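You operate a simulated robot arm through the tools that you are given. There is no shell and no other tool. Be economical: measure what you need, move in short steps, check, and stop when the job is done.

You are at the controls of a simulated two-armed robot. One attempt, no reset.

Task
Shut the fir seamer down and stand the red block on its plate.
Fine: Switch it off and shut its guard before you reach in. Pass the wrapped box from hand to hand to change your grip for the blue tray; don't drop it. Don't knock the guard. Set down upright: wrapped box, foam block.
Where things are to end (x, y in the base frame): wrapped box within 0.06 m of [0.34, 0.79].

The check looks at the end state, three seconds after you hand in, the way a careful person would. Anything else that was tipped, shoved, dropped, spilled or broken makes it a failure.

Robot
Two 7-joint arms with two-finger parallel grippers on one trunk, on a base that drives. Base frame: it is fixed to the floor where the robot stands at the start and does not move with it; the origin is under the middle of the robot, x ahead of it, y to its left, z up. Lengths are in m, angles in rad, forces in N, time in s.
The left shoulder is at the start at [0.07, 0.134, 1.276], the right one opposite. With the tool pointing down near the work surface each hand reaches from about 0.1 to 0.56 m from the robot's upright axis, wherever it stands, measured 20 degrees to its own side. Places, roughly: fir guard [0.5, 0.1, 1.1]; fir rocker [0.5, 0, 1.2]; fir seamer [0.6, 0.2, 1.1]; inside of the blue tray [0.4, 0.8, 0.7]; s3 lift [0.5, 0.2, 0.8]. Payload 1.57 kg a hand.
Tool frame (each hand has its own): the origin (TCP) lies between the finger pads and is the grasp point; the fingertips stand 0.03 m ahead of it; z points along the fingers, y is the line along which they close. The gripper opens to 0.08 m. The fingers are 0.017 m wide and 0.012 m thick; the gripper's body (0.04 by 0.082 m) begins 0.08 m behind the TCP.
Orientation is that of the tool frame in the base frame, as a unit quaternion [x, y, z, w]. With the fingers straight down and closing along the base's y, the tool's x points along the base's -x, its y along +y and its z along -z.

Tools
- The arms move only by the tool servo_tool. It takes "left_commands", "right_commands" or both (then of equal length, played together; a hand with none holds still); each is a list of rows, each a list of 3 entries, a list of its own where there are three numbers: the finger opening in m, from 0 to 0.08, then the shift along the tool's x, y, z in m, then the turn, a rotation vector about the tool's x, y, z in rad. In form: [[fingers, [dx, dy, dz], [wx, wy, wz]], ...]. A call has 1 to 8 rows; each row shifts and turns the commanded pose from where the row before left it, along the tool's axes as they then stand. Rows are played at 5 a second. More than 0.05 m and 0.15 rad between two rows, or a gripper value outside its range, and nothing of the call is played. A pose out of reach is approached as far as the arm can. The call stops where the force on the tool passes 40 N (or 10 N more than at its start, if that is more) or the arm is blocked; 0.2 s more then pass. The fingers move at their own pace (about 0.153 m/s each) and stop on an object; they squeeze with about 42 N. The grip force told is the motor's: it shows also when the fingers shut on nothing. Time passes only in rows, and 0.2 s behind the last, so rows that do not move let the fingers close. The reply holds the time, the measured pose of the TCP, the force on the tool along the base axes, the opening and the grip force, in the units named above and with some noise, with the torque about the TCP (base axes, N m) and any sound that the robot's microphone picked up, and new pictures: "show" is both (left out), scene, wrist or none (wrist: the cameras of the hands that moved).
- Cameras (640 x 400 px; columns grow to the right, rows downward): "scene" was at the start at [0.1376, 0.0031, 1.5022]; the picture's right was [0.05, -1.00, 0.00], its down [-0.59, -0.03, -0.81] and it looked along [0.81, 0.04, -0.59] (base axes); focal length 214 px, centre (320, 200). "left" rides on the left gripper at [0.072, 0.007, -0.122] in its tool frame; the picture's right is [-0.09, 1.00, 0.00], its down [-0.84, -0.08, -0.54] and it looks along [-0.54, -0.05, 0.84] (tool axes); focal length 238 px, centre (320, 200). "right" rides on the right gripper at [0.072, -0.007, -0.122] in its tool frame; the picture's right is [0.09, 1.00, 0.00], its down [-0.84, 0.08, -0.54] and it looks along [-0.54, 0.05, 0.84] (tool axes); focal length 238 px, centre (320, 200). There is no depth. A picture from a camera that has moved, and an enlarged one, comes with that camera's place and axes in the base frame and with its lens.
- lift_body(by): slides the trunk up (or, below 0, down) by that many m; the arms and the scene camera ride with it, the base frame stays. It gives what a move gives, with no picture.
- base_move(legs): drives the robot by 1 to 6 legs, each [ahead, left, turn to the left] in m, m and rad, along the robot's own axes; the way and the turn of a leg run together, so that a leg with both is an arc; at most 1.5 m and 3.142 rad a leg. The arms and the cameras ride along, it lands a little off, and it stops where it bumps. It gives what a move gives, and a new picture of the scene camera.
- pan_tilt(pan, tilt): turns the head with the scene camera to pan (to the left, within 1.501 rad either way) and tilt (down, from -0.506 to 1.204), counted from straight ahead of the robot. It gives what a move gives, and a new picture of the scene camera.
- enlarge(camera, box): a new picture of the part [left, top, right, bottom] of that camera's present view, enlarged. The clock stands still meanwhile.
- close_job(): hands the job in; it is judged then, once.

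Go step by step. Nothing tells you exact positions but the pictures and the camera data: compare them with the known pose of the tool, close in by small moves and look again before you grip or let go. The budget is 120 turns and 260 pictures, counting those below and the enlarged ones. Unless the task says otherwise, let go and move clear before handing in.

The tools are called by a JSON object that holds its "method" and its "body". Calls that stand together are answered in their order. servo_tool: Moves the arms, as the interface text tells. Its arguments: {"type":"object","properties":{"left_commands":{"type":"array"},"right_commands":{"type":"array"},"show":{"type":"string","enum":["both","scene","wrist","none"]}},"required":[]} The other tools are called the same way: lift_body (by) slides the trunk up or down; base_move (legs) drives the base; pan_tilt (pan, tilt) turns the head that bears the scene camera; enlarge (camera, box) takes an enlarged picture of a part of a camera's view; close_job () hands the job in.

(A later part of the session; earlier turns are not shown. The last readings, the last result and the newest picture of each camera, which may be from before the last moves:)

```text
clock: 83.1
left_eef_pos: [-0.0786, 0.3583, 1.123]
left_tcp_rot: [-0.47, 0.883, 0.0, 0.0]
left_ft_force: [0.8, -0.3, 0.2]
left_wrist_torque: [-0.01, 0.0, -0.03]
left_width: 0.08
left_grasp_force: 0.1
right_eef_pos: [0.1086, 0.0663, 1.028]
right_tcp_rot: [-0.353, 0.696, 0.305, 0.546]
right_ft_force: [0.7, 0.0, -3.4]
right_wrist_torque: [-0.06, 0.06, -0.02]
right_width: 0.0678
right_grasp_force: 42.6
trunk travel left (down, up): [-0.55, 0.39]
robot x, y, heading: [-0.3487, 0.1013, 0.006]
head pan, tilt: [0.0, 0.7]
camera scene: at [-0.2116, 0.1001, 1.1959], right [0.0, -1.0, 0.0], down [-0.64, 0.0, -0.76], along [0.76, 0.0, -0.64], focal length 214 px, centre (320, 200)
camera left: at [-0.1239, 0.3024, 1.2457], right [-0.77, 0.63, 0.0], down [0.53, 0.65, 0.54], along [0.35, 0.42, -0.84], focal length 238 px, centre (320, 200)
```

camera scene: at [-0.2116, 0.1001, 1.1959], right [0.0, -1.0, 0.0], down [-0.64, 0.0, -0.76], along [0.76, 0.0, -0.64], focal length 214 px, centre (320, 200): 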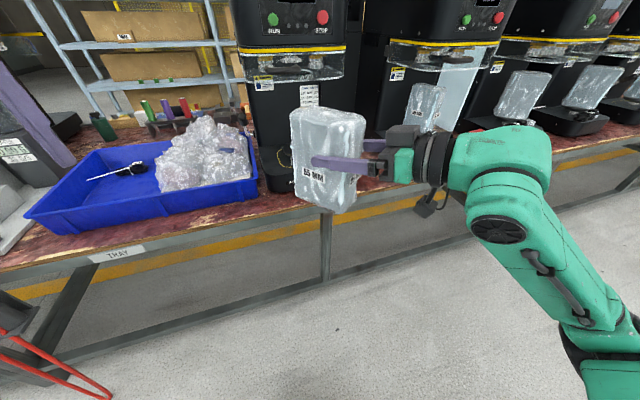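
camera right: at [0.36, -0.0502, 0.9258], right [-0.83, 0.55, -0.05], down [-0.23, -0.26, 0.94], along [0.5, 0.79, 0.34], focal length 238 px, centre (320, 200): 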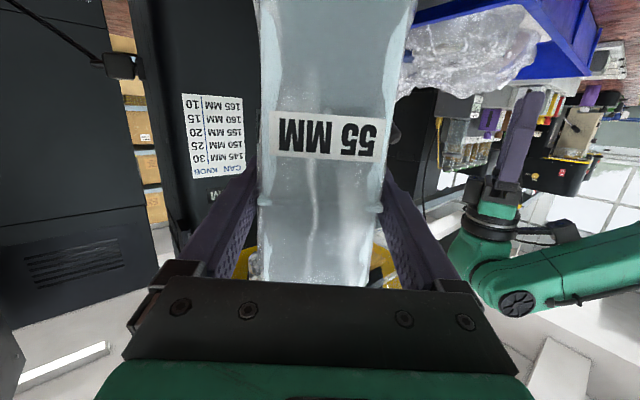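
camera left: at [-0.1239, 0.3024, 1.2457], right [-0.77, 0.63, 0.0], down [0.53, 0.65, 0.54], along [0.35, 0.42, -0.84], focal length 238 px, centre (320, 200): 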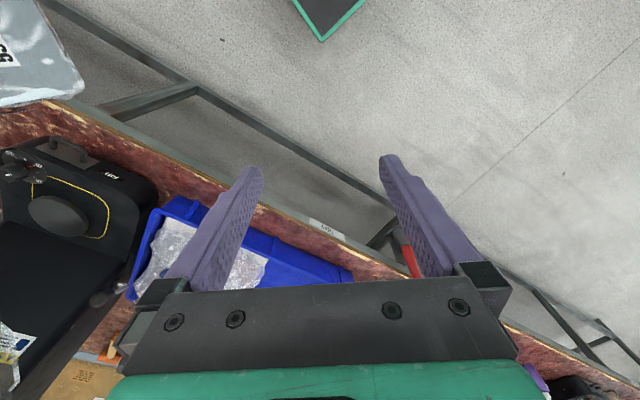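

Left yaw is 56° as needed. I'll lower the box 5 cm more and bring the left hand part way over, with a check.

{"method": "servo_tool", "body": {"right_commands": [[0.0, [0.0195, -0.001, 0.0043], [0, 0, 0]], [0.0, [0.0195, -0.001, 0.0043], [0, 0, 0]], [0.0, [0.0097, 0, 0.0022], [0, 0, 0]], [0.0, [0, 0, 0], [0, 0, 0]], [0.0, [0, 0, 0], [0, 0, 0]], [0.0, [0, 0, 0], [0, 0, 0]]], "left_commands": [[0.08, [0, 0, 0], [0, 0, 0]], [0.08, [0, 0, 0], [0, 0, 0]], [0.08, [0.0115, -0.0397, 0], [0, 0, 0]], [0.08, [0.0115, -0.0397, 0], [0, 0, 0]], [0.08, [0.0115, -0.0397, 0], [0, 0, 0]], [0.08, [0.0115, -0.0397, 0], [0, 0, 0]]], "show": "both"}}

```text
clock: 84.5
left_eef_pos: [0.0172, 0.2388, 1.1066]
left_tcp_rot: [-0.469, 0.883, -0.003, 0.0]
left_ft_force: [-0.3, 0.2, -0.1]
left_wrist_torque: [0.03, 0.04, 0.03]
left_width: 0.0798
left_grasp_force: 0.0
left hand out of reach, approached as far as the arm can: row 6
right_eef_pos: [0.109, 0.0672, 0.9787]
right_tcp_rot: [-0.353, 0.696, 0.305, 0.546]
right_ft_force: [0.0, -0.4, -2.1]
right_wrist_torque: [-0.08, 0.04, 0.02]
right_width: 0.0676
right_grasp_force: 42.1
trunk travel left (down, up): [-0.55, 0.39]
robot x, y, heading: [-0.3461, 0.1043, 0.002]
head pan, tilt: [0.0, 0.7]
camera scene: at [-0.2103, 0.0999, 1.1957], right [0.0, -1.0, 0.0], down [-0.65, 0.0, -0.76], along [0.76, 0.0, -0.65], focal length 214 px, centre (320, 200)
camera right: at [0.037, -0.0468, 0.9336], right [-0.83, 0.55, -0.05], down [-0.23, -0.26, 0.94], along [0.5, 0.79, 0.34], focal length 238 px, centre (320, 200)
camera left: at [-0.0272, 0.1826, 1.2289], right [-0.77, 0.63, 0.0], down [0.53, 0.65, 0.54], along [0.35, 0.42, -0.84], focal length 238 px, centre (320, 200)
```

scene: 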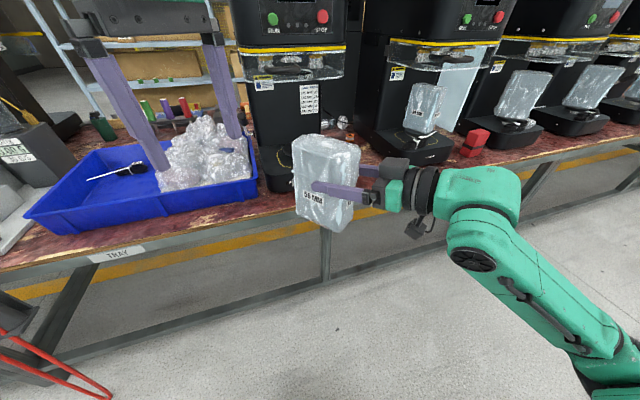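
right: 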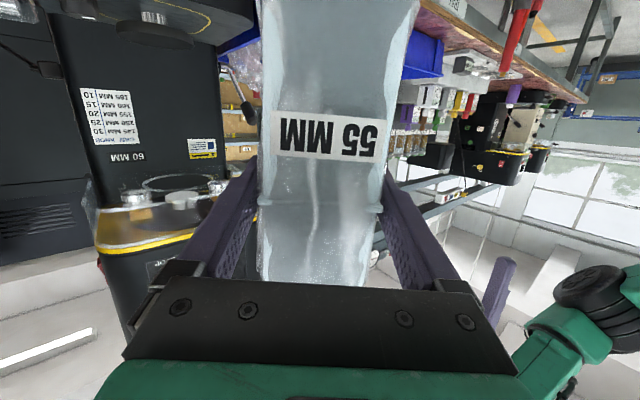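
left: 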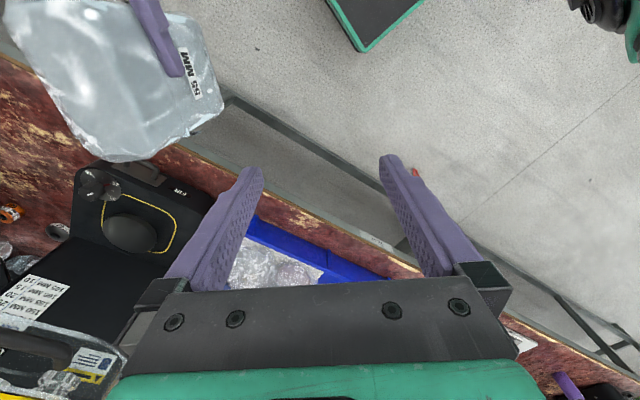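

There is enough height clearance. Bring the left hand over the box.

{"method": "servo_tool", "body": {"left_commands": [[0.08, [0.0114, -0.043, 0.01], [0, 0, 0]], [0.08, [0.0114, -0.043, 0.01], [0, 0, 0]], [0.08, [0.0114, -0.043, 0.01], [0, 0, 0]], [0.08, [0.0114, -0.035, 0.005], [0, 0, 0]], [0.08, [0, 0, 0], [0, 0, 0]]], "show": "both"}}

```text
clock: 85.7
left_eef_pos: [0.0658, 0.1989, 1.0215]
left_tcp_rot: [-0.468, 0.884, -0.001, 0.001]
left_ft_force: [-0.4, -0.2, -0.9]
left_wrist_torque: [-0.01, 0.02, -0.01]
left_width: 0.0801
left_grasp_force: 0.1
left hand out of reach, approached as far as the arm can: row 1, 2, 3, 4
right_eef_pos: [0.1073, 0.0683, 0.9801]
right_tcp_rot: [-0.353, 0.696, 0.305, 0.546]
right_ft_force: [0.2, 0.7, -3.3]
right_wrist_torque: [-0.07, 0.02, -0.01]
right_width: 0.0676
right_grasp_force: 42.1
trunk travel left (down, up): [-0.55, 0.39]
robot x, y, heading: [-0.3497, 0.1011, -0.0]
head pan, tilt: [0.0, 0.7]
camera scene: at [-0.2118, 0.1003, 1.1959], right [0.0, -1.0, 0.0], down [-0.64, 0.0, -0.76], along [0.76, 0.0, -0.64], focal length 214 px, centre (320, 200)
camera left: at [0.0215, 0.144, 1.1443], right [-0.77, 0.64, 0.0], down [0.53, 0.65, 0.54], along [0.35, 0.42, -0.84], focal length 238 px, centre (320, 200)
```

scene: 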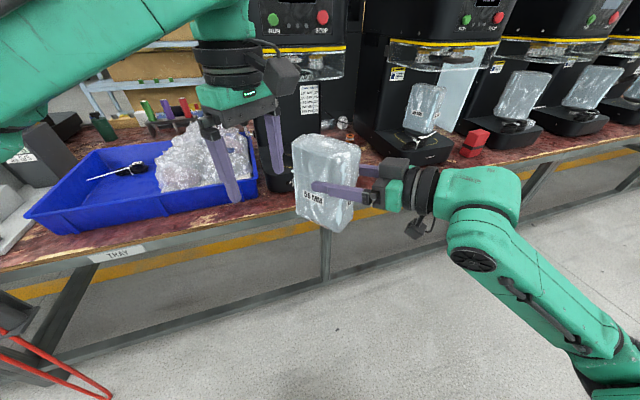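
left: 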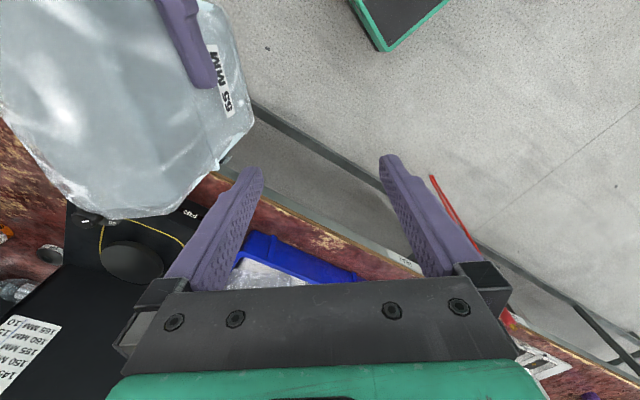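

The left hand runs out of reach that high. I'll lower the right hand, with the box, further relative to the shoulders.

{"method": "servo_tool", "body": {"right_commands": [[0.0, [0.0292, -0.0012, 0.0065], [0, 0, 0]], [0.0, [0.0292, -0.0012, 0.0065], [0, 0, 0]], [0.0, [0.0292, -0.0012, 0.0065], [0, 0, 0]], [0.0, [0.0292, -0.0012, 0.0065], [0, 0, 0]], [0.0, [0.0292, -0.0012, 0.0065], [0, 0, 0]], [0.0, [0.0292, -0.0012, 0.0065], [0, 0, 0]], [0.0, [0, 0, 0], [0, 0, 0]]], "show": "scene"}}

```text
clock: 87.3
left_eef_pos: [0.0671, 0.1989, 1.0235]
left_tcp_rot: [-0.468, 0.884, -0.001, 0.0]
left_ft_force: [0.1, -0.5, 0.1]
left_wrist_torque: [0.04, -0.02, 0.0]
left_width: 0.0799
left_grasp_force: 0.1
right_eef_pos: [0.1074, 0.0662, 0.8006]
right_tcp_rot: [-0.353, 0.696, 0.304, 0.546]
right_ft_force: [-1.2, 1.4, -2.6]
right_wrist_torque: [-0.06, 0.04, -0.01]
right_width: 0.0677
right_grasp_force: 42.1
trunk travel left (down, up): [-0.55, 0.39]
robot x, y, heading: [-0.3476, 0.1009, 0.001]
head pan, tilt: [0.0, 0.7]
camera scene: at [-0.2118, 0.1002, 1.1959], right [0.0, -1.0, 0.0], down [-0.64, 0.0, -0.76], along [0.76, 0.0, -0.64], focal length 214 px, centre (320, 200)
```

scene: 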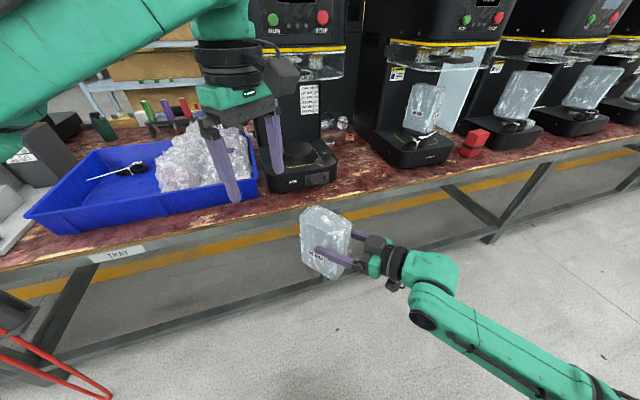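

Right hand lowered well. Now lower the left so it comes within reach and see where it settles.

{"method": "servo_tool", "body": {"left_commands": [[0.08, [0, 0, 0.04], [0, 0, 0]], [0.08, [0, 0, 0.04], [0, 0, 0]], [0.08, [0, 0, 0], [0, 0, 0]]], "show": "none"}}

```text
clock: 88.1
left_eef_pos: [0.0684, 0.1982, 0.9429]
left_tcp_rot: [-0.467, 0.884, -0.001, 0.002]
left_ft_force: [0.3, 0.3, 0.6]
left_wrist_torque: [0.02, 0.0, 0.02]
left_width: 0.0801
left_grasp_force: 0.0
right_eef_pos: [0.1077, 0.0654, 0.8016]
right_tcp_rot: [-0.353, 0.696, 0.305, 0.546]
right_ft_force: [0.5, -0.7, -3.7]
right_wrist_torque: [-0.09, 0.06, -0.01]
right_width: 0.0677
right_grasp_force: 41.5
trunk travel left (down, up): [-0.55, 0.39]
robot x, y, heading: [-0.3495, 0.0994, 0.005]
head pan, tilt: [0.0, 0.7]
```

{"method": "servo_tool", "body": {"left_commands": [[0.08, [0.014, -0.036, 0], [0, 0, 0]], [0.08, [0.014, -0.036, 0], [0, 0, 0]], [0.08, [0.014, -0.036, 0], [0, 0, 0]], [0.08, [0, 0, 0], [0, 0, 0]]], "show": "both"}}

{"method": "enlarge", "body": {"camera": "scene", "box": [240, 120, 460, 300]}}

```text
clock: 89.1
left_eef_pos: [0.0849, 0.1752, 0.9432]
left_tcp_rot: [-0.468, 0.884, -0.001, 0.0]
left_ft_force: [0.1, -0.1, 0.8]
left_wrist_torque: [-0.01, -0.02, 0.01]
left_width: 0.0802
left_grasp_force: 0.0
left hand out of reach, approached as far as the arm can: row 1, 2, 3
right_eef_pos: [0.1073, 0.066, 0.8008]
right_tcp_rot: [-0.352, 0.697, 0.304, 0.546]
right_ft_force: [0.0, 0.0, -3.0]
right_wrist_torque: [-0.1, 0.03, -0.02]
right_width: 0.0676
right_grasp_force: 42.0
trunk travel left (down, up): [-0.55, 0.39]
robot x, y, heading: [-0.3439, 0.0985, -0.003]
head pan, tilt: [0.0, 0.7]
camera scene: at [-0.2118, 0.1003, 1.1959], right [0.0, -1.0, 0.0], down [-0.64, 0.0, -0.76], along [0.76, 0.0, -0.64], focal length 214 px, centre (320, 200)
camera left: at [0.0393, 0.1207, 1.0637], right [-0.77, 0.64, 0.0], down [0.53, 0.65, 0.54], along [0.35, 0.42, -0.84], focal length 238 px, centre (320, 200)
```

scene: 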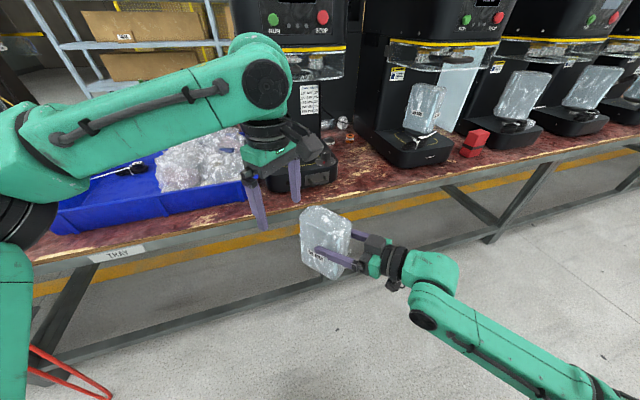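
left: 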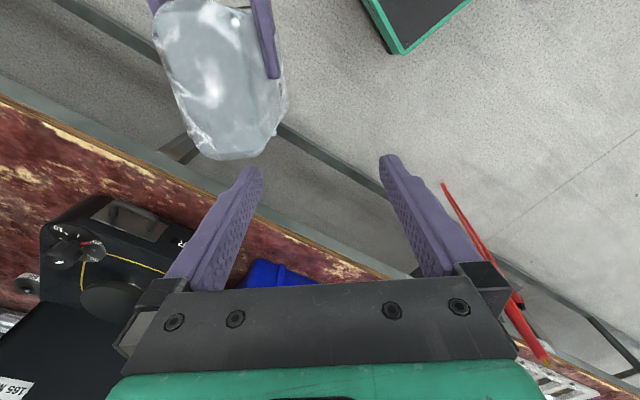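

```text
2.22 times, centred on (350, 210) of scene
camera zoom: at [-0.2118, 0.1003, 1.1959], right [0.0, -1.0, 0.0], down [-0.64, 0.0, -0.76], along [0.76, 0.0, -0.64], focal length 477 px, centre (253, 178)
```

zoom: 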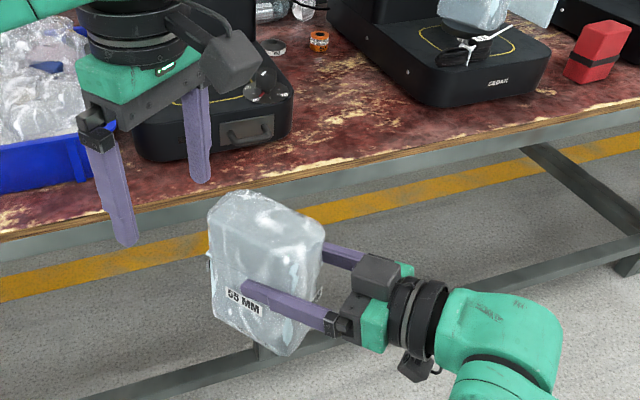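

The box must come nearer to the left hand. Shift the right hand back and left by about 10 cm.

{"method": "servo_tool", "body": {"right_commands": [[0.0, [0.001, 0.033, 0.0017], [0, 0, 0]], [0.0, [0.001, 0.033, 0.0017], [0, 0, 0]], [0.0, [0.001, 0.033, 0.0017], [0, 0, 0]], [0.0, [0, 0, 0], [0, 0, 0]]], "left_commands": [[0.08, [0, 0, 0], [0, 0, 0]], [0.08, [0, 0, 0], [0, 0, 0]], [0.08, [0, 0, 0], [0, 0, 0]], [0.08, [0, 0, 0], [0, 0, 0]]], "show": "both"}}

```text
clock: 90.1
left_eef_pos: [0.0862, 0.1757, 0.9424]
left_tcp_rot: [-0.468, 0.884, -0.001, 0.0]
left_ft_force: [0.2, 0.0, -0.3]
left_wrist_torque: [-0.01, 0.02, 0.03]
left_width: 0.0797
left_grasp_force: 0.2
right_eef_pos: [0.0283, 0.1266, 0.7999]
right_tcp_rot: [-0.353, 0.696, 0.305, 0.546]
right_ft_force: [-0.4, -0.3, -3.8]
right_wrist_torque: [-0.09, 0.06, 0.0]
right_width: 0.0675
right_grasp_force: 41.7
trunk travel left (down, up): [-0.55, 0.39]
robot x, y, heading: [-0.3494, 0.0996, 0.003]
head pan, tilt: [0.0, 0.7]
camera scene: at [-0.2114, 0.1, 1.1959], right [0.0, -1.0, 0.0], down [-0.64, 0.0, -0.76], along [0.76, 0.0, -0.64], focal length 214 px, centre (320, 200)
camera right: at [-0.0439, 0.0118, 0.7557], right [-0.83, 0.55, -0.05], down [-0.23, -0.26, 0.94], along [0.5, 0.79, 0.34], focal length 238 px, centre (320, 200)
camera left: at [0.0396, 0.1204, 1.0636], right [-0.77, 0.64, 0.0], down [0.53, 0.65, 0.54], along [0.35, 0.42, -0.84], focal length 238 px, centre (320, 200)
```

scene: 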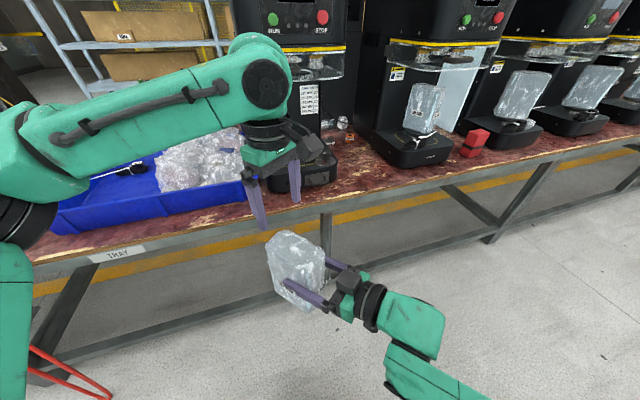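
right: 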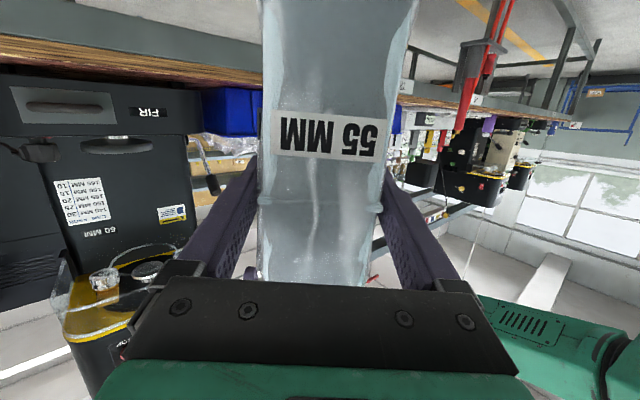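
left: 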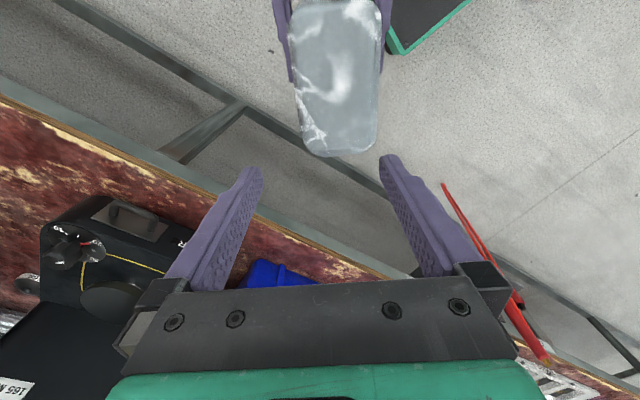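

The left view shows the box top parallel to the fingers, offset by about 2 cm in tool y. Centre over it.

{"method": "servo_tool", "body": {"left_commands": [[0.08, [0.011, 0.01, 0], [0, 0, 0]], [0.08, [0.011, 0.01, 0], [0, 0, 0]], [0.08, [0, 0, 0], [0, 0, 0]]], "show": "both"}}

{"method": "enlarge", "body": {"camera": "left", "box": [200, 0, 440, 200]}}

{"method": "enlarge", "body": {"camera": "scene", "box": [200, 140, 420, 320]}}

```text
clock: 90.9
left_eef_pos: [0.0555, 0.1709, 0.9427]
left_tcp_rot: [-0.469, 0.883, -0.001, 0.001]
left_ft_force: [-1.1, -0.2, 0.9]
left_wrist_torque: [-0.01, 0.0, -0.04]
left_width: 0.08
left_grasp_force: 0.0
right_eef_pos: [0.0279, 0.126, 0.8002]
right_tcp_rot: [-0.353, 0.696, 0.304, 0.547]
right_ft_force: [0.1, -0.4, -3.1]
right_wrist_torque: [-0.07, 0.03, -0.01]
right_width: 0.0679
right_grasp_force: 41.8
trunk travel left (down, up): [-0.55, 0.39]
robot x, y, heading: [-0.3456, 0.1001, 0.0]
head pan, tilt: [0.0, 0.7]
camera scene: at [-0.2113, 0.1003, 1.1959], right [0.0, -1.0, 0.0], down [-0.64, 0.0, -0.76], along [0.76, 0.0, -0.64], focal length 214 px, centre (320, 200)
camera left: at [0.0106, 0.1154, 1.0644], right [-0.77, 0.64, 0.0], down [0.53, 0.65, 0.54], along [0.35, 0.42, -0.84], focal length 238 px, centre (320, 200)
```

scene: 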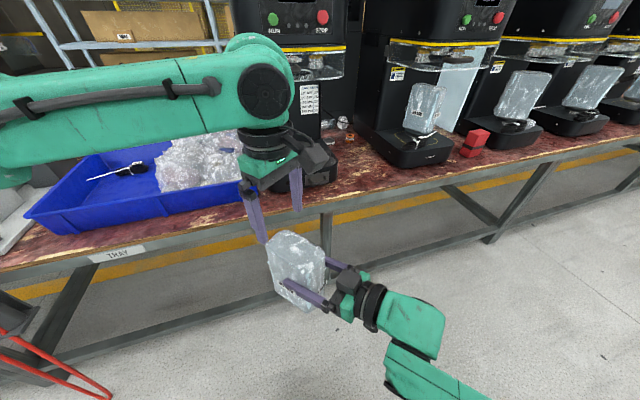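
left: 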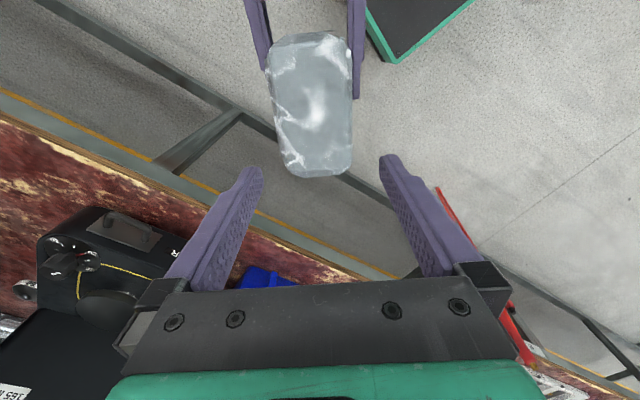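

```text
2.00 times, centred on (320, 100) of left
camera zoom: at [0.0106, 0.1154, 1.0644], right [-0.77, 0.64, 0.0], down [0.53, 0.65, 0.54], along [0.35, 0.42, -0.84], focal length 477 px, centre (320, 400)
```

zoom: 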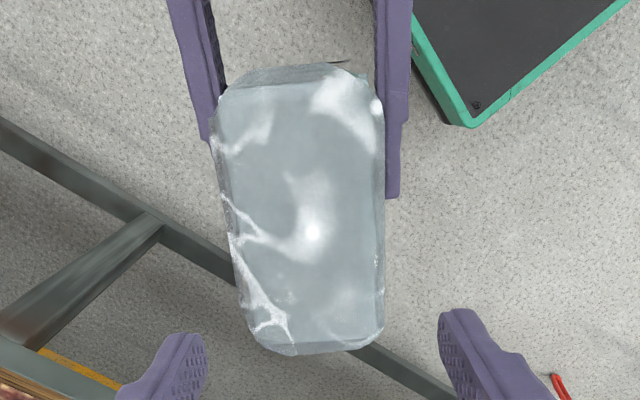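

```text
2.22 times, centred on (310, 230) of scene
camera zoom: at [-0.2113, 0.1003, 1.1959], right [0.0, -1.0, 0.0], down [-0.64, 0.0, -0.76], along [0.76, 0.0, -0.64], focal length 477 px, centre (342, 133)
```

zoom: 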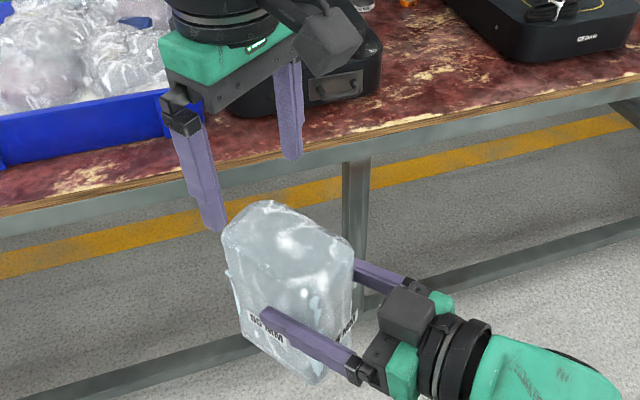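

Offset now about −5 mm in tool y, with the grip point about 2–2.5 cm past the box centre, clear of the right fingers. Correct, descend a little and re-check.

{"method": "servo_tool", "body": {"left_commands": [[0.08, [0, -0.005, 0.015], [0, 0, 0]], [0.08, [0, 0, 0.015], [0, 0, 0]], [0.08, [0, 0, 0], [0, 0, 0]]], "show": "wrist"}}

{"method": "enlarge", "body": {"camera": "left", "box": [200, 0, 440, 200]}}

{"method": "enlarge", "body": {"camera": "scene", "box": [200, 140, 420, 320]}}

```text
clock: 91.7
left_eef_pos: [0.0603, 0.1681, 0.9108]
left_tcp_rot: [-0.468, 0.884, -0.001, 0.0]
left_ft_force: [0.4, 0.1, 0.1]
left_wrist_torque: [-0.01, -0.01, -0.01]
left_width: 0.0799
left_grasp_force: 0.1
right_eef_pos: [0.0281, 0.1274, 0.8009]
right_tcp_rot: [-0.353, 0.696, 0.304, 0.546]
right_ft_force: [-0.4, -0.1, -2.7]
right_wrist_torque: [-0.07, 0.05, 0.01]
right_width: 0.0677
right_grasp_force: 41.7
trunk travel left (down, up): [-0.55, 0.39]
robot x, y, heading: [-0.3478, 0.1005, 0.001]
head pan, tilt: [0.0, 0.7]
camera left: at [0.015, 0.1122, 1.033], right [-0.77, 0.64, 0.0], down [0.53, 0.65, 0.54], along [0.35, 0.42, -0.84], focal length 238 px, centre (320, 200)
```

left: 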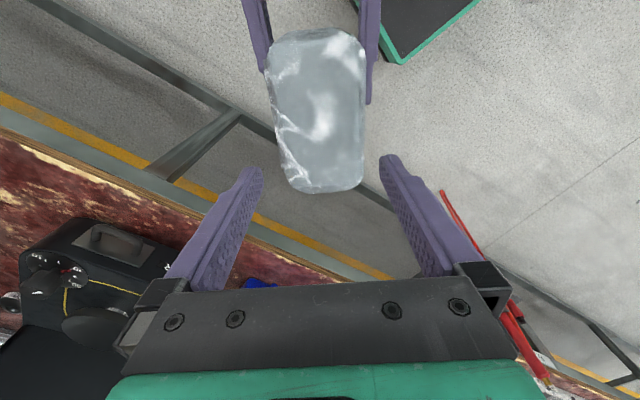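

```text
2.00 times, centred on (320, 100) of left
camera zoom: at [0.015, 0.1122, 1.033], right [-0.77, 0.64, 0.0], down [0.53, 0.65, 0.54], along [0.35, 0.42, -0.84], focal length 477 px, centre (320, 400)
```

zoom: 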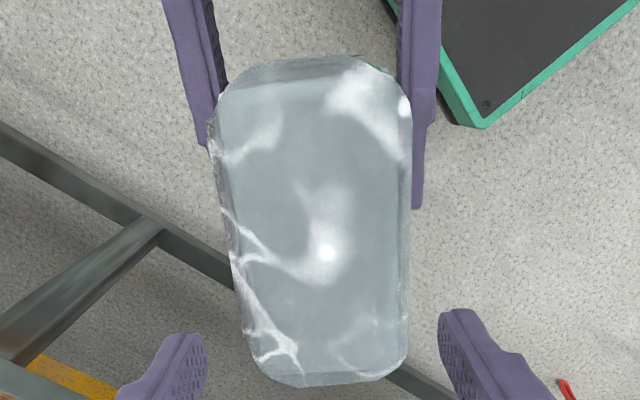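

```text
2.22 times, centred on (310, 230) of scene
camera zoom: at [-0.2118, 0.1001, 1.1959], right [0.0, -1.0, 0.0], down [-0.64, 0.0, -0.76], along [0.76, 0.0, -0.64], focal length 477 px, centre (342, 133)
```

zoom: 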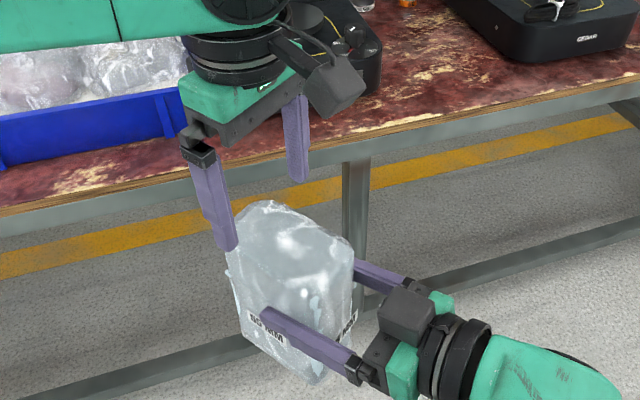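

Now centred within 2 mm. Descend around the box in small steps.

{"method": "servo_tool", "body": {"left_commands": [[0.08, [0, 0, 0.012], [0, 0, 0]], [0.08, [0, 0.0, 0.012], [0, 0, 0]], [0.08, [0, 0, 0.012], [0, 0, 0]], [0.08, [0, 0, 0.012], [0, 0, 0]], [0.08, [0, 0, 0.006], [0, 0, 0]], [0.08, [0, 0, 0], [0, 0, 0]]], "show": "both"}}

{"method": "enlarge", "body": {"camera": "scene", "box": [200, 140, 420, 320]}}

```text
clock: 93.1
left_eef_pos: [0.0598, 0.1671, 0.857]
left_tcp_rot: [-0.468, 0.884, 0.0, 0.0]
left_ft_force: [0.5, 0.0, -0.4]
left_wrist_torque: [0.03, 0.04, 0.0]
left_width: 0.0798
left_grasp_force: 0.0
right_eef_pos: [0.0285, 0.1261, 0.7996]
right_tcp_rot: [-0.352, 0.697, 0.304, 0.546]
right_ft_force: [-0.4, 0.0, -4.0]
right_wrist_torque: [-0.09, 0.05, 0.01]
right_width: 0.0676
right_grasp_force: 42.3
trunk travel left (down, up): [-0.55, 0.39]
robot x, y, heading: [-0.3453, 0.1016, 0.003]
head pan, tilt: [0.0, 0.7]
camera scene: at [-0.2117, 0.1002, 1.1959], right [0.0, -1.0, 0.0], down [-0.64, 0.0, -0.76], along [0.76, 0.0, -0.64], focal length 214 px, centre (320, 200)
camera left: at [0.0144, 0.1127, 0.9785], right [-0.77, 0.64, 0.0], down [0.53, 0.65, 0.54], along [0.35, 0.42, -0.84], focal length 238 px, centre (320, 200)
```

scene: 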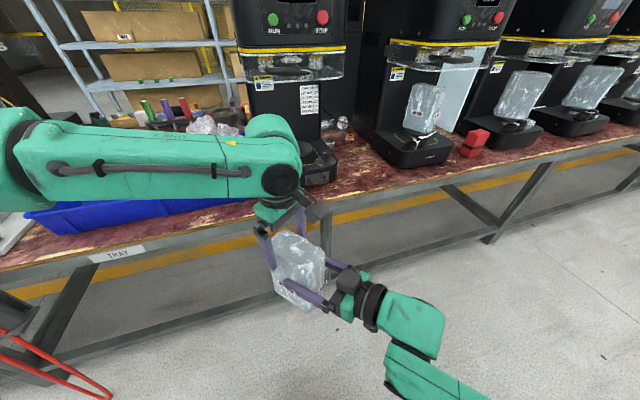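
left: 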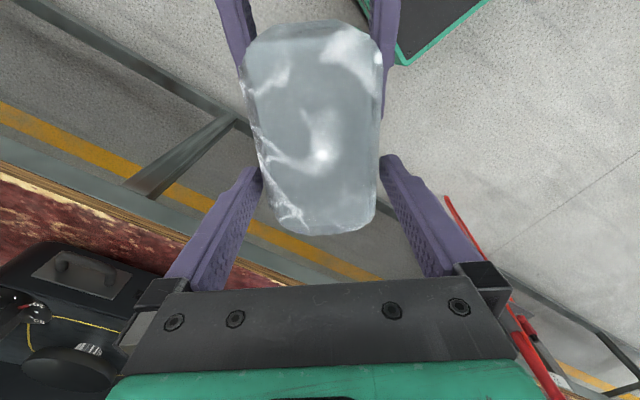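

```text
2.22 times, centred on (310, 230) of scene
camera zoom: at [-0.2117, 0.1002, 1.1959], right [0.0, -1.0, 0.0], down [-0.64, 0.0, -0.76], along [0.76, 0.0, -0.64], focal length 477 px, centre (342, 133)
```

zoom: 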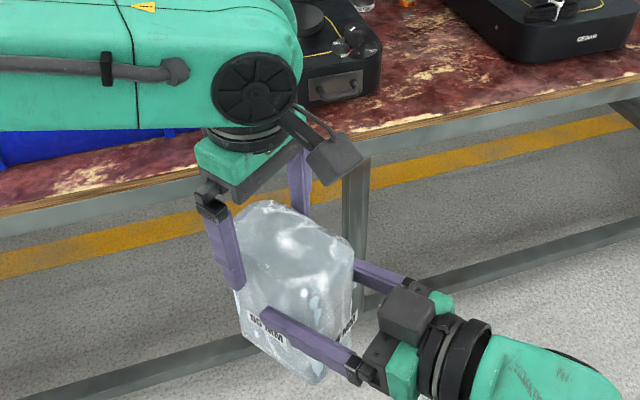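

The left fingers straddle the box with no contact force. Close the left hand while the right still holds.

{"method": "servo_tool", "body": {"left_commands": [[0.07, [0, 0, 0], [0, 0, 0]], [0.06, [0, 0, 0], [0, 0, 0]], [0.04, [0, 0, 0], [0, 0, 0]], [0.02, [0, 0, 0], [0, 0, 0]], [0.0, [0, 0, 0], [0, 0, 0]], [0.0, [0, 0, 0], [0, 0, 0]]], "show": "both"}}

```text
clock: 94.5
left_eef_pos: [0.0599, 0.1675, 0.8568]
left_tcp_rot: [-0.468, 0.884, 0.0, -0.001]
left_ft_force: [-5.7, 3.5, 0.2]
left_wrist_torque: [0.79, 1.29, -0.09]
left_width: 0.0679
left_grasp_force: 42.2
right_eef_pos: [0.0296, 0.1255, 0.8009]
right_tcp_rot: [-0.354, 0.696, 0.303, 0.546]
right_ft_force: [6.8, -3.2, -4.1]
right_wrist_torque: [-0.69, -0.88, -0.22]
right_width: 0.0678
right_grasp_force: 42.5
trunk travel left (down, up): [-0.55, 0.39]
robot x, y, heading: [-0.3475, 0.1037, 0.008]
head pan, tilt: [0.0, 0.7]
camera scene: at [-0.2117, 0.1002, 1.1959], right [0.0, -1.0, 0.0], down [-0.64, 0.0, -0.76], along [0.76, 0.0, -0.64], focal length 214 px, centre (320, 200)
camera left: at [0.0142, 0.1128, 0.9784], right [-0.77, 0.64, 0.0], down [0.53, 0.65, 0.54], along [0.34, 0.42, -0.84], focal length 238 px, centre (320, 200)
```

scene: 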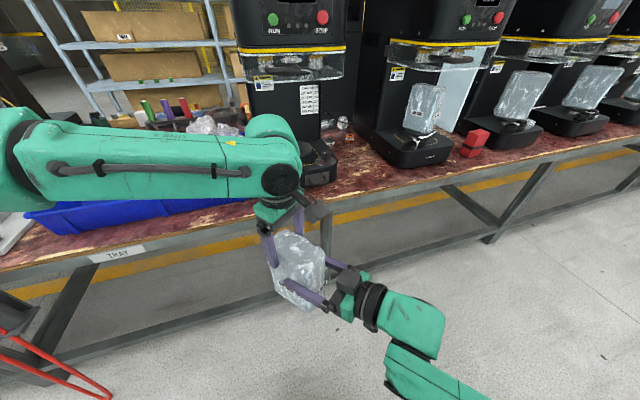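
left: 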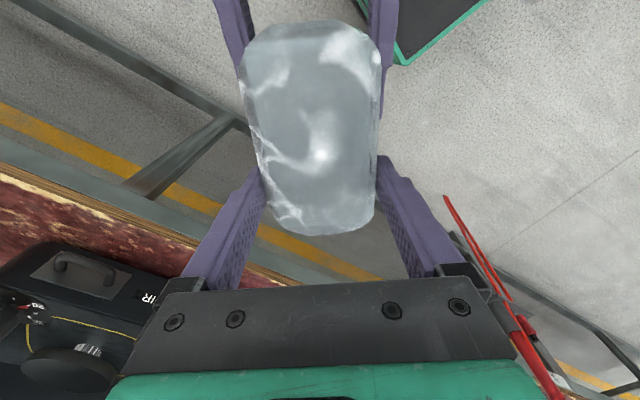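

Both hands hold it (left 0.068, 42 N). Open the right fingers slowly, staying around the box in case of slip.

{"method": "servo_tool", "body": {"right_commands": [[0.066, [0, 0, 0], [0, 0, 0]], [0.069, [0, 0, 0], [0, 0, 0]], [0.072, [0, 0, 0], [0, 0, 0]], [0.075, [0, 0, 0], [0, 0, 0]], [0.08, [0, 0, 0], [0, 0, 0]], [0.08, [0, 0, 0], [0, 0, 0]]], "left_commands": [[0.0, [0, 0, 0], [0, 0, 0]], [0.0, [0, 0, 0], [0, 0, 0]], [0.0, [0, 0, 0], [0, 0, 0]], [0.0, [0, 0, 0], [0, 0, 0]], [0.0, [0, 0, 0], [0, 0, 0]], [0.0, [0, 0, 0], [0, 0, 0]]], "show": "both"}}

```text
clock: 95.9
left_eef_pos: [0.0593, 0.1687, 0.8578]
left_tcp_rot: [-0.468, 0.884, 0.0, 0.001]
left_ft_force: [-0.2, -0.2, 0.5]
left_wrist_torque: [0.09, -0.04, 0.03]
left_width: 0.0675
left_grasp_force: 42.1
right_eef_pos: [0.0275, 0.1268, 0.8008]
right_tcp_rot: [-0.353, 0.696, 0.305, 0.546]
right_ft_force: [-0.2, -0.1, -0.3]
right_wrist_torque: [0.02, 0.01, -0.03]
right_width: 0.08
right_grasp_force: 0.0
trunk travel left (down, up): [-0.55, 0.39]
robot x, y, heading: [-0.3505, 0.1001, -0.0]
head pan, tilt: [0.0, 0.7]
camera scene: at [-0.2117, 0.1002, 1.1959], right [0.0, -1.0, 0.0], down [-0.64, 0.0, -0.76], along [0.76, 0.0, -0.64], focal length 214 px, centre (320, 200)
camera right: at [-0.0437, 0.0118, 0.7558], right [-0.83, 0.55, -0.05], down [-0.23, -0.26, 0.94], along [0.5, 0.79, 0.34], focal length 238 px, centre (320, 200)
camera left: at [0.0144, 0.1127, 0.9787], right [-0.77, 0.64, 0.0], down [0.53, 0.65, 0.54], along [0.35, 0.42, -0.84], focal length 238 px, centre (320, 200)
```

scene: 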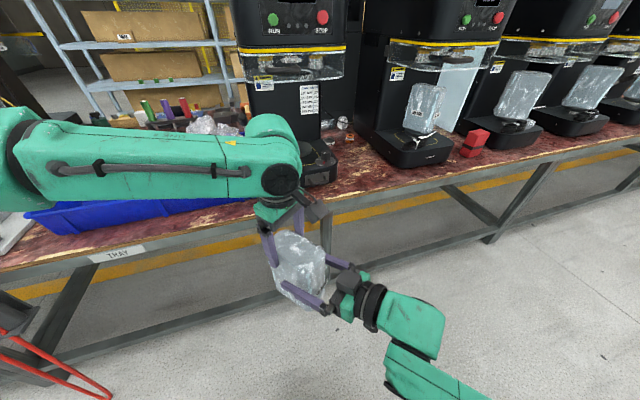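
right: 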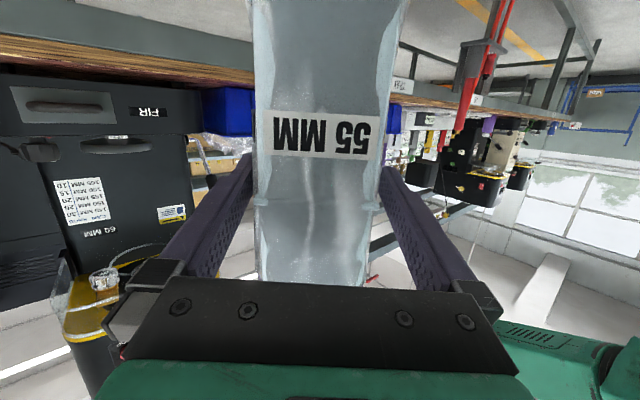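
left: 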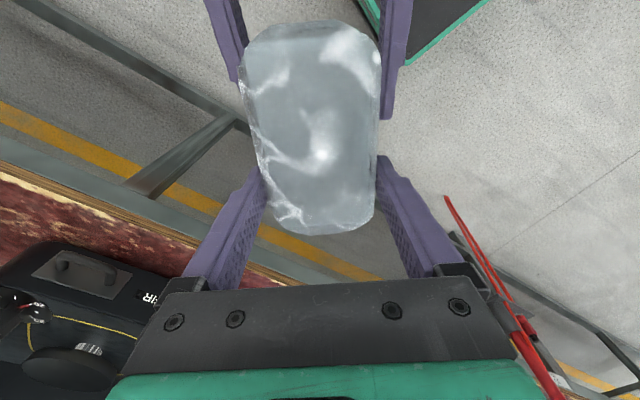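

No slip (the label hasn't moved). Withdraw the right hand straight back along its axis.

{"method": "servo_tool", "body": {"right_commands": [[0.08, [0.0043, 0, -0.0195], [0, 0, 0]], [0.08, [0.0043, 0, -0.0195], [0, 0, 0]], [0.08, [0.0043, 0, -0.0195], [0, 0, 0]], [0.08, [0.0065, 0, -0.0293], [0, 0, 0]], [0.08, [0.0065, 0, -0.0293], [0, 0, 0]], [0.08, [0.0065, 0, -0.0293], [0, 0, 0]]], "left_commands": [[0.0, [0, 0, 0], [0, 0, 0]], [0.0, [0, 0, 0], [0, 0, 0]], [0.0, [0, 0, 0], [0, 0, 0]], [0.0, [0, 0, 0], [0, 0, 0]], [0.0, [0, 0, 0], [0, 0, 0]], [0.0, [0, 0, 0], [0, 0, 0]]], "show": "both"}}

```text
clock: 97.3
left_eef_pos: [0.0576, 0.1682, 0.8571]
left_tcp_rot: [-0.468, 0.884, -0.001, 0.0]
left_ft_force: [-0.3, 0.9, 0.4]
left_wrist_torque: [0.08, -0.02, 0.01]
left_width: 0.0676
left_grasp_force: 42.3
right_eef_pos: [-0.0573, 0.0031, 0.7998]
right_tcp_rot: [-0.353, 0.697, 0.304, 0.546]
right_ft_force: [-0.7, -0.3, -0.5]
right_wrist_torque: [0.02, -0.02, 0.02]
right_width: 0.0798
right_grasp_force: 0.1
trunk travel left (down, up): [-0.55, 0.39]
robot x, y, heading: [-0.3461, 0.0974, -0.0]
head pan, tilt: [0.0, 0.7]
camera scene: at [-0.213, 0.1008, 1.1961], right [0.0, -1.0, 0.0], down [-0.64, 0.0, -0.77], along [0.77, 0.0, -0.64], focal length 214 px, centre (320, 200)
camera right: at [-0.1286, -0.1114, 0.7558], right [-0.83, 0.55, -0.05], down [-0.23, -0.26, 0.94], along [0.5, 0.8, 0.34], focal length 238 px, centre (320, 200)
camera left: at [0.0134, 0.1132, 0.9791], right [-0.77, 0.64, 0.0], down [0.53, 0.65, 0.54], along [0.35, 0.42, -0.84], focal length 238 px, centre (320, 200)
```

scene: 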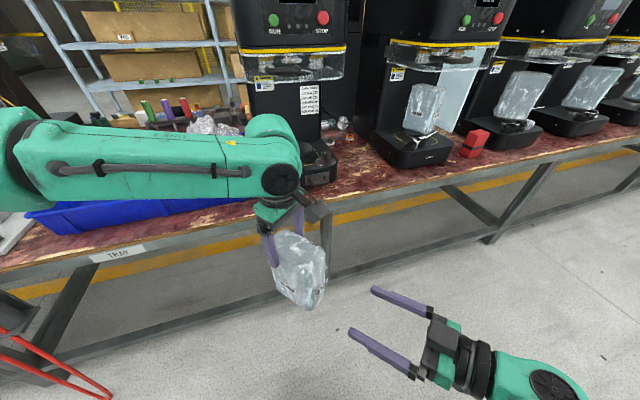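
right: 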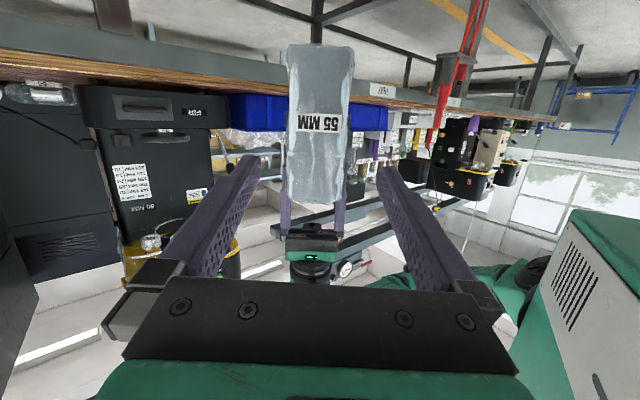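
left: 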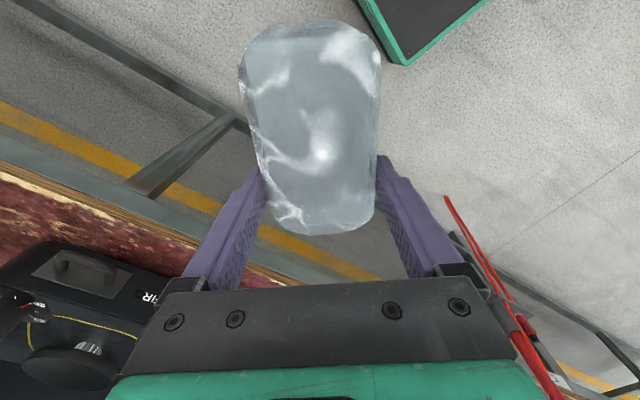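

The left hand holds the box from the top, upright; the hand-over is done. Raise the trunk and drive left toward the tray.

{"method": "lift_body", "body": {"by": 0.2}}

{"method": "base_move", "body": {"legs": [[0, 0.55, 0]]}}

{"method": "enlarge", "body": {"camera": "left", "box": [0, 0, 640, 400]}}

```text
clock: 99.5
left_eef_pos: [0.0598, 0.1674, 1.0565]
left_tcp_rot: [-0.468, 0.884, -0.001, 0.0]
left_ft_force: [0.3, 0.7, -3.3]
left_wrist_torque: [0.04, -0.05, 0.01]
left_width: 0.0677
left_grasp_force: 42.0
right_eef_pos: [-0.0556, 0.0032, 1.0018]
right_tcp_rot: [-0.352, 0.697, 0.304, 0.546]
right_ft_force: [-0.3, -0.3, 0.2]
right_wrist_torque: [0.0, 0.03, 0.0]
right_width: 0.08
right_grasp_force: 0.1
trunk travel left (down, up): [-0.75, 0.19]
robot x, y, heading: [-0.3491, 0.0981, -0.001]
head pan, tilt: [0.0, 0.7]
```

```text
clock: 102.7
left_eef_pos: [0.0569, 0.7155, 1.056]
left_tcp_rot: [-0.469, 0.883, -0.001, 0.002]
left_ft_force: [-0.3, 0.2, -3.8]
left_wrist_torque: [0.04, -0.07, 0.02]
left_width: 0.0672
left_grasp_force: 42.3
right_eef_pos: [-0.0576, 0.5514, 1.0008]
right_tcp_rot: [-0.353, 0.696, 0.304, 0.546]
right_ft_force: [0.9, 0.8, 0.8]
right_wrist_torque: [-0.04, 0.03, -0.01]
right_width: 0.0799
right_grasp_force: 0.0
trunk travel left (down, up): [-0.75, 0.19]
robot x, y, heading: [-0.3506, 0.6502, 0.002]
head pan, tilt: [0.0, 0.7]
camera scene: at [-0.2137, 0.6481, 1.3959], right [0.01, -1.0, 0.0], down [-0.64, 0.0, -0.76], along [0.76, 0.0, -0.64], focal length 214 px, centre (320, 200)
```

scene: 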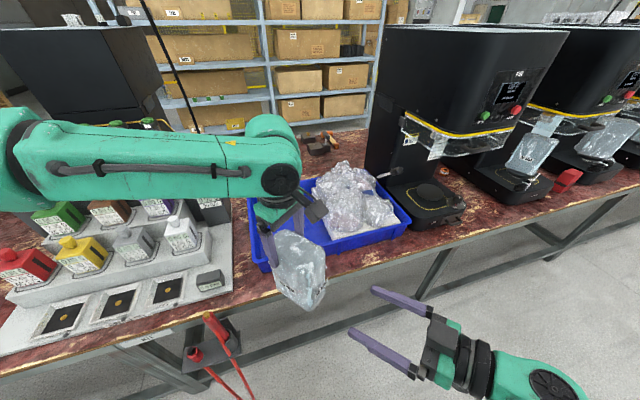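

```text
1.00 times, centred on (320, 200) of left (not enlarged: the box is as wide or as high as the picture)
camera zoom: at [0.0123, 0.6614, 1.1787], right [-0.77, 0.63, 0.0], down [0.53, 0.65, 0.54], along [0.34, 0.42, -0.84], focal length 238 px, centre (320, 200)
```

zoom: 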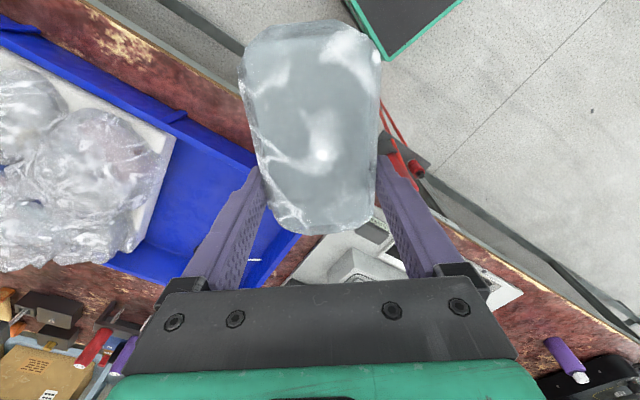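

The box is still held (3.5 N). Drive forward toward the tray and look down at it.

{"method": "base_move", "body": {"legs": [[0.22, 0, 0]]}}

{"method": "pan_tilt", "body": {"pan": 0.2, "tilt": 0.9}}

{"method": "enlarge", "body": {"camera": "left", "box": [100, 0, 540, 275]}}

```text
clock: 104.3
left_eef_pos: [0.273, 0.7185, 1.0582]
left_tcp_rot: [-0.47, 0.883, -0.001, 0.002]
left_ft_force: [0.4, 0.6, -3.4]
left_wrist_torque: [0.09, -0.01, 0.0]
left_width: 0.0674
left_grasp_force: 41.9
right_eef_pos: [0.1605, 0.5522, 1.001]
right_tcp_rot: [-0.354, 0.695, 0.305, 0.546]
right_ft_force: [0.6, -0.8, 0.4]
right_wrist_torque: [0.0, -0.04, -0.01]
right_width: 0.0799
right_grasp_force: 0.0
trunk travel left (down, up): [-0.75, 0.19]
robot x, y, heading: [-0.1284, 0.6524, 0.002]
head pan, tilt: [0.0, 0.7]
camera scene: at [0.0027, 0.6497, 1.3961], right [0.0, -1.0, 0.0], down [-0.64, 0.0, -0.77], along [0.77, 0.0, -0.64], focal length 214 px, centre (320, 200)
```

scene: 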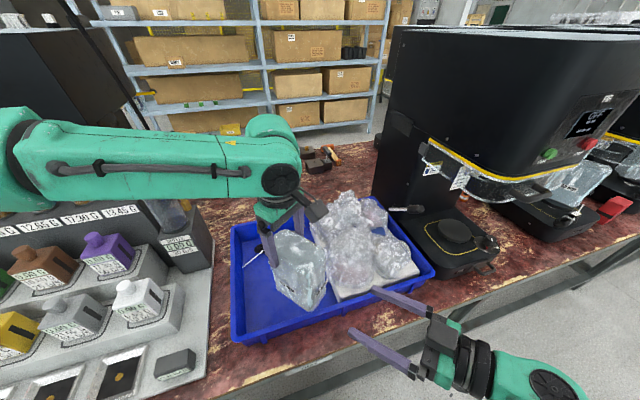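

```text
clock: 105.1
left_eef_pos: [0.2762, 0.7196, 1.0559]
left_tcp_rot: [-0.469, 0.883, 0.0, 0.0]
left_ft_force: [-0.2, 0.1, -3.2]
left_wrist_torque: [0.08, -0.01, -0.02]
left_width: 0.0675
left_grasp_force: 41.8
right_eef_pos: [0.1616, 0.5526, 1.0003]
right_tcp_rot: [-0.354, 0.696, 0.305, 0.545]
right_ft_force: [-0.9, 0.8, 0.5]
right_wrist_torque: [0.01, 0.01, -0.01]
right_width: 0.0801
right_grasp_force: 0.0
trunk travel left (down, up): [-0.75, 0.19]
robot x, y, heading: [-0.1354, 0.6522, 0.005]
head pan, tilt: [0.201, 0.901]
camera scene: at [-0.0062, 0.6648, 1.3797], right [0.2, -0.98, 0.0], down [-0.77, -0.16, -0.62], along [0.61, 0.13, -0.78], focal length 214 px, centre (320, 200)
```

scene: 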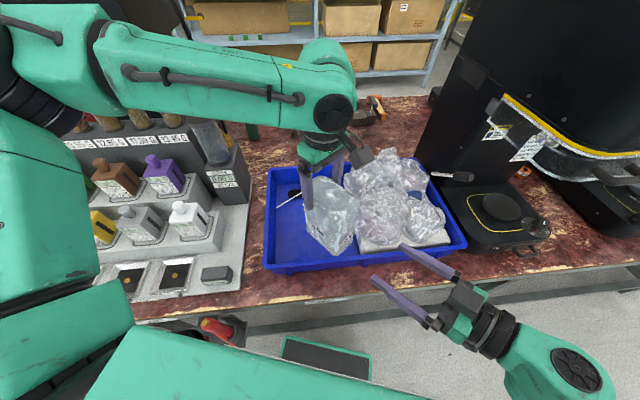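

```text
1.45 times, centred on (320, 138) of left
camera zoom: at [0.2306, 0.6629, 1.1784], right [-0.77, 0.63, 0.0], down [0.53, 0.65, 0.54], along [0.34, 0.42, -0.84], focal length 347 px, centre (320, 291)
```

zoom: 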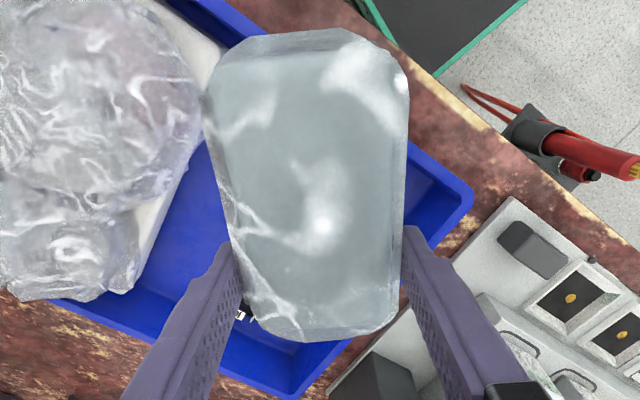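

The tray target (0.34, 0.79) is clear floor, about 0.12 m from the left and front walls; the cord lies well behind it. Shift the left hand over it, then descend.

{"method": "servo_tool", "body": {"left_commands": [[0, [0, 0, 0.02], [0, 0, 0]], [0, [0, 0, 0.02], [0, 0, 0]], [0, [-0.0387, -0.0049, 0.0], [0, 0, 0]], [0, [-0.0387, -0.0049, 0.0], [0, 0, 0]], [0, [-0.0387, -0.0049, 0.0], [0, 0, 0]], [0, [0, 0, 0], [0, 0, 0]]], "show": "both"}}

```text
clock: 106.5
left_eef_pos: [0.3543, 0.806, 1.0187]
left_tcp_rot: [-0.469, 0.883, -0.001, 0.001]
left_ft_force: [0.2, -0.7, -3.2]
left_wrist_torque: [0.05, -0.04, -0.01]
left_width: 0.0674
left_grasp_force: 41.9
right_eef_pos: [0.1611, 0.5538, 1.0008]
right_tcp_rot: [-0.355, 0.695, 0.306, 0.546]
right_ft_force: [-0.6, 0.5, 0.0]
right_wrist_torque: [-0.01, 0.02, -0.02]
right_width: 0.0801
right_grasp_force: 0.0
trunk travel left (down, up): [-0.75, 0.19]
robot x, y, heading: [-0.1301, 0.65, 0.009]
head pan, tilt: [0.201, 0.901]
camera scene: at [-0.0075, 0.6646, 1.3798], right [0.2, -0.98, 0.0], down [-0.77, -0.16, -0.62], along [0.61, 0.13, -0.78], focal length 214 px, centre (320, 200)
camera left: at [0.308, 0.751, 1.1398], right [-0.77, 0.63, 0.0], down [0.53, 0.65, 0.54], along [0.35, 0.42, -0.84], focal length 238 px, centre (320, 200)
```

scene: 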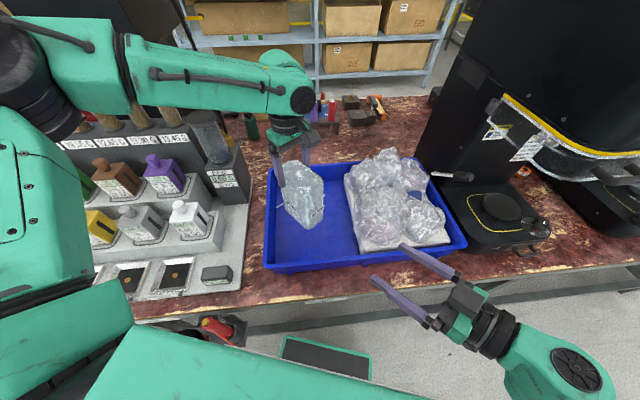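
left: 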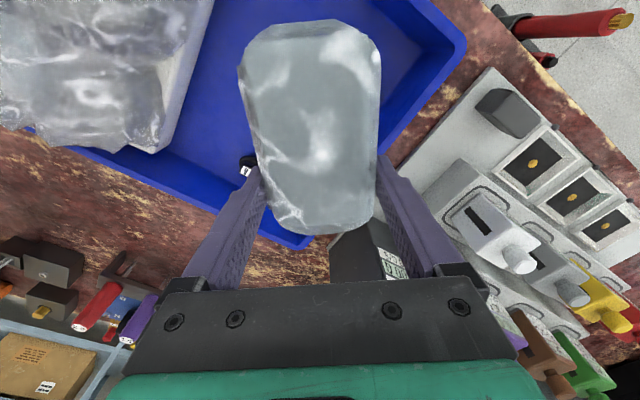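

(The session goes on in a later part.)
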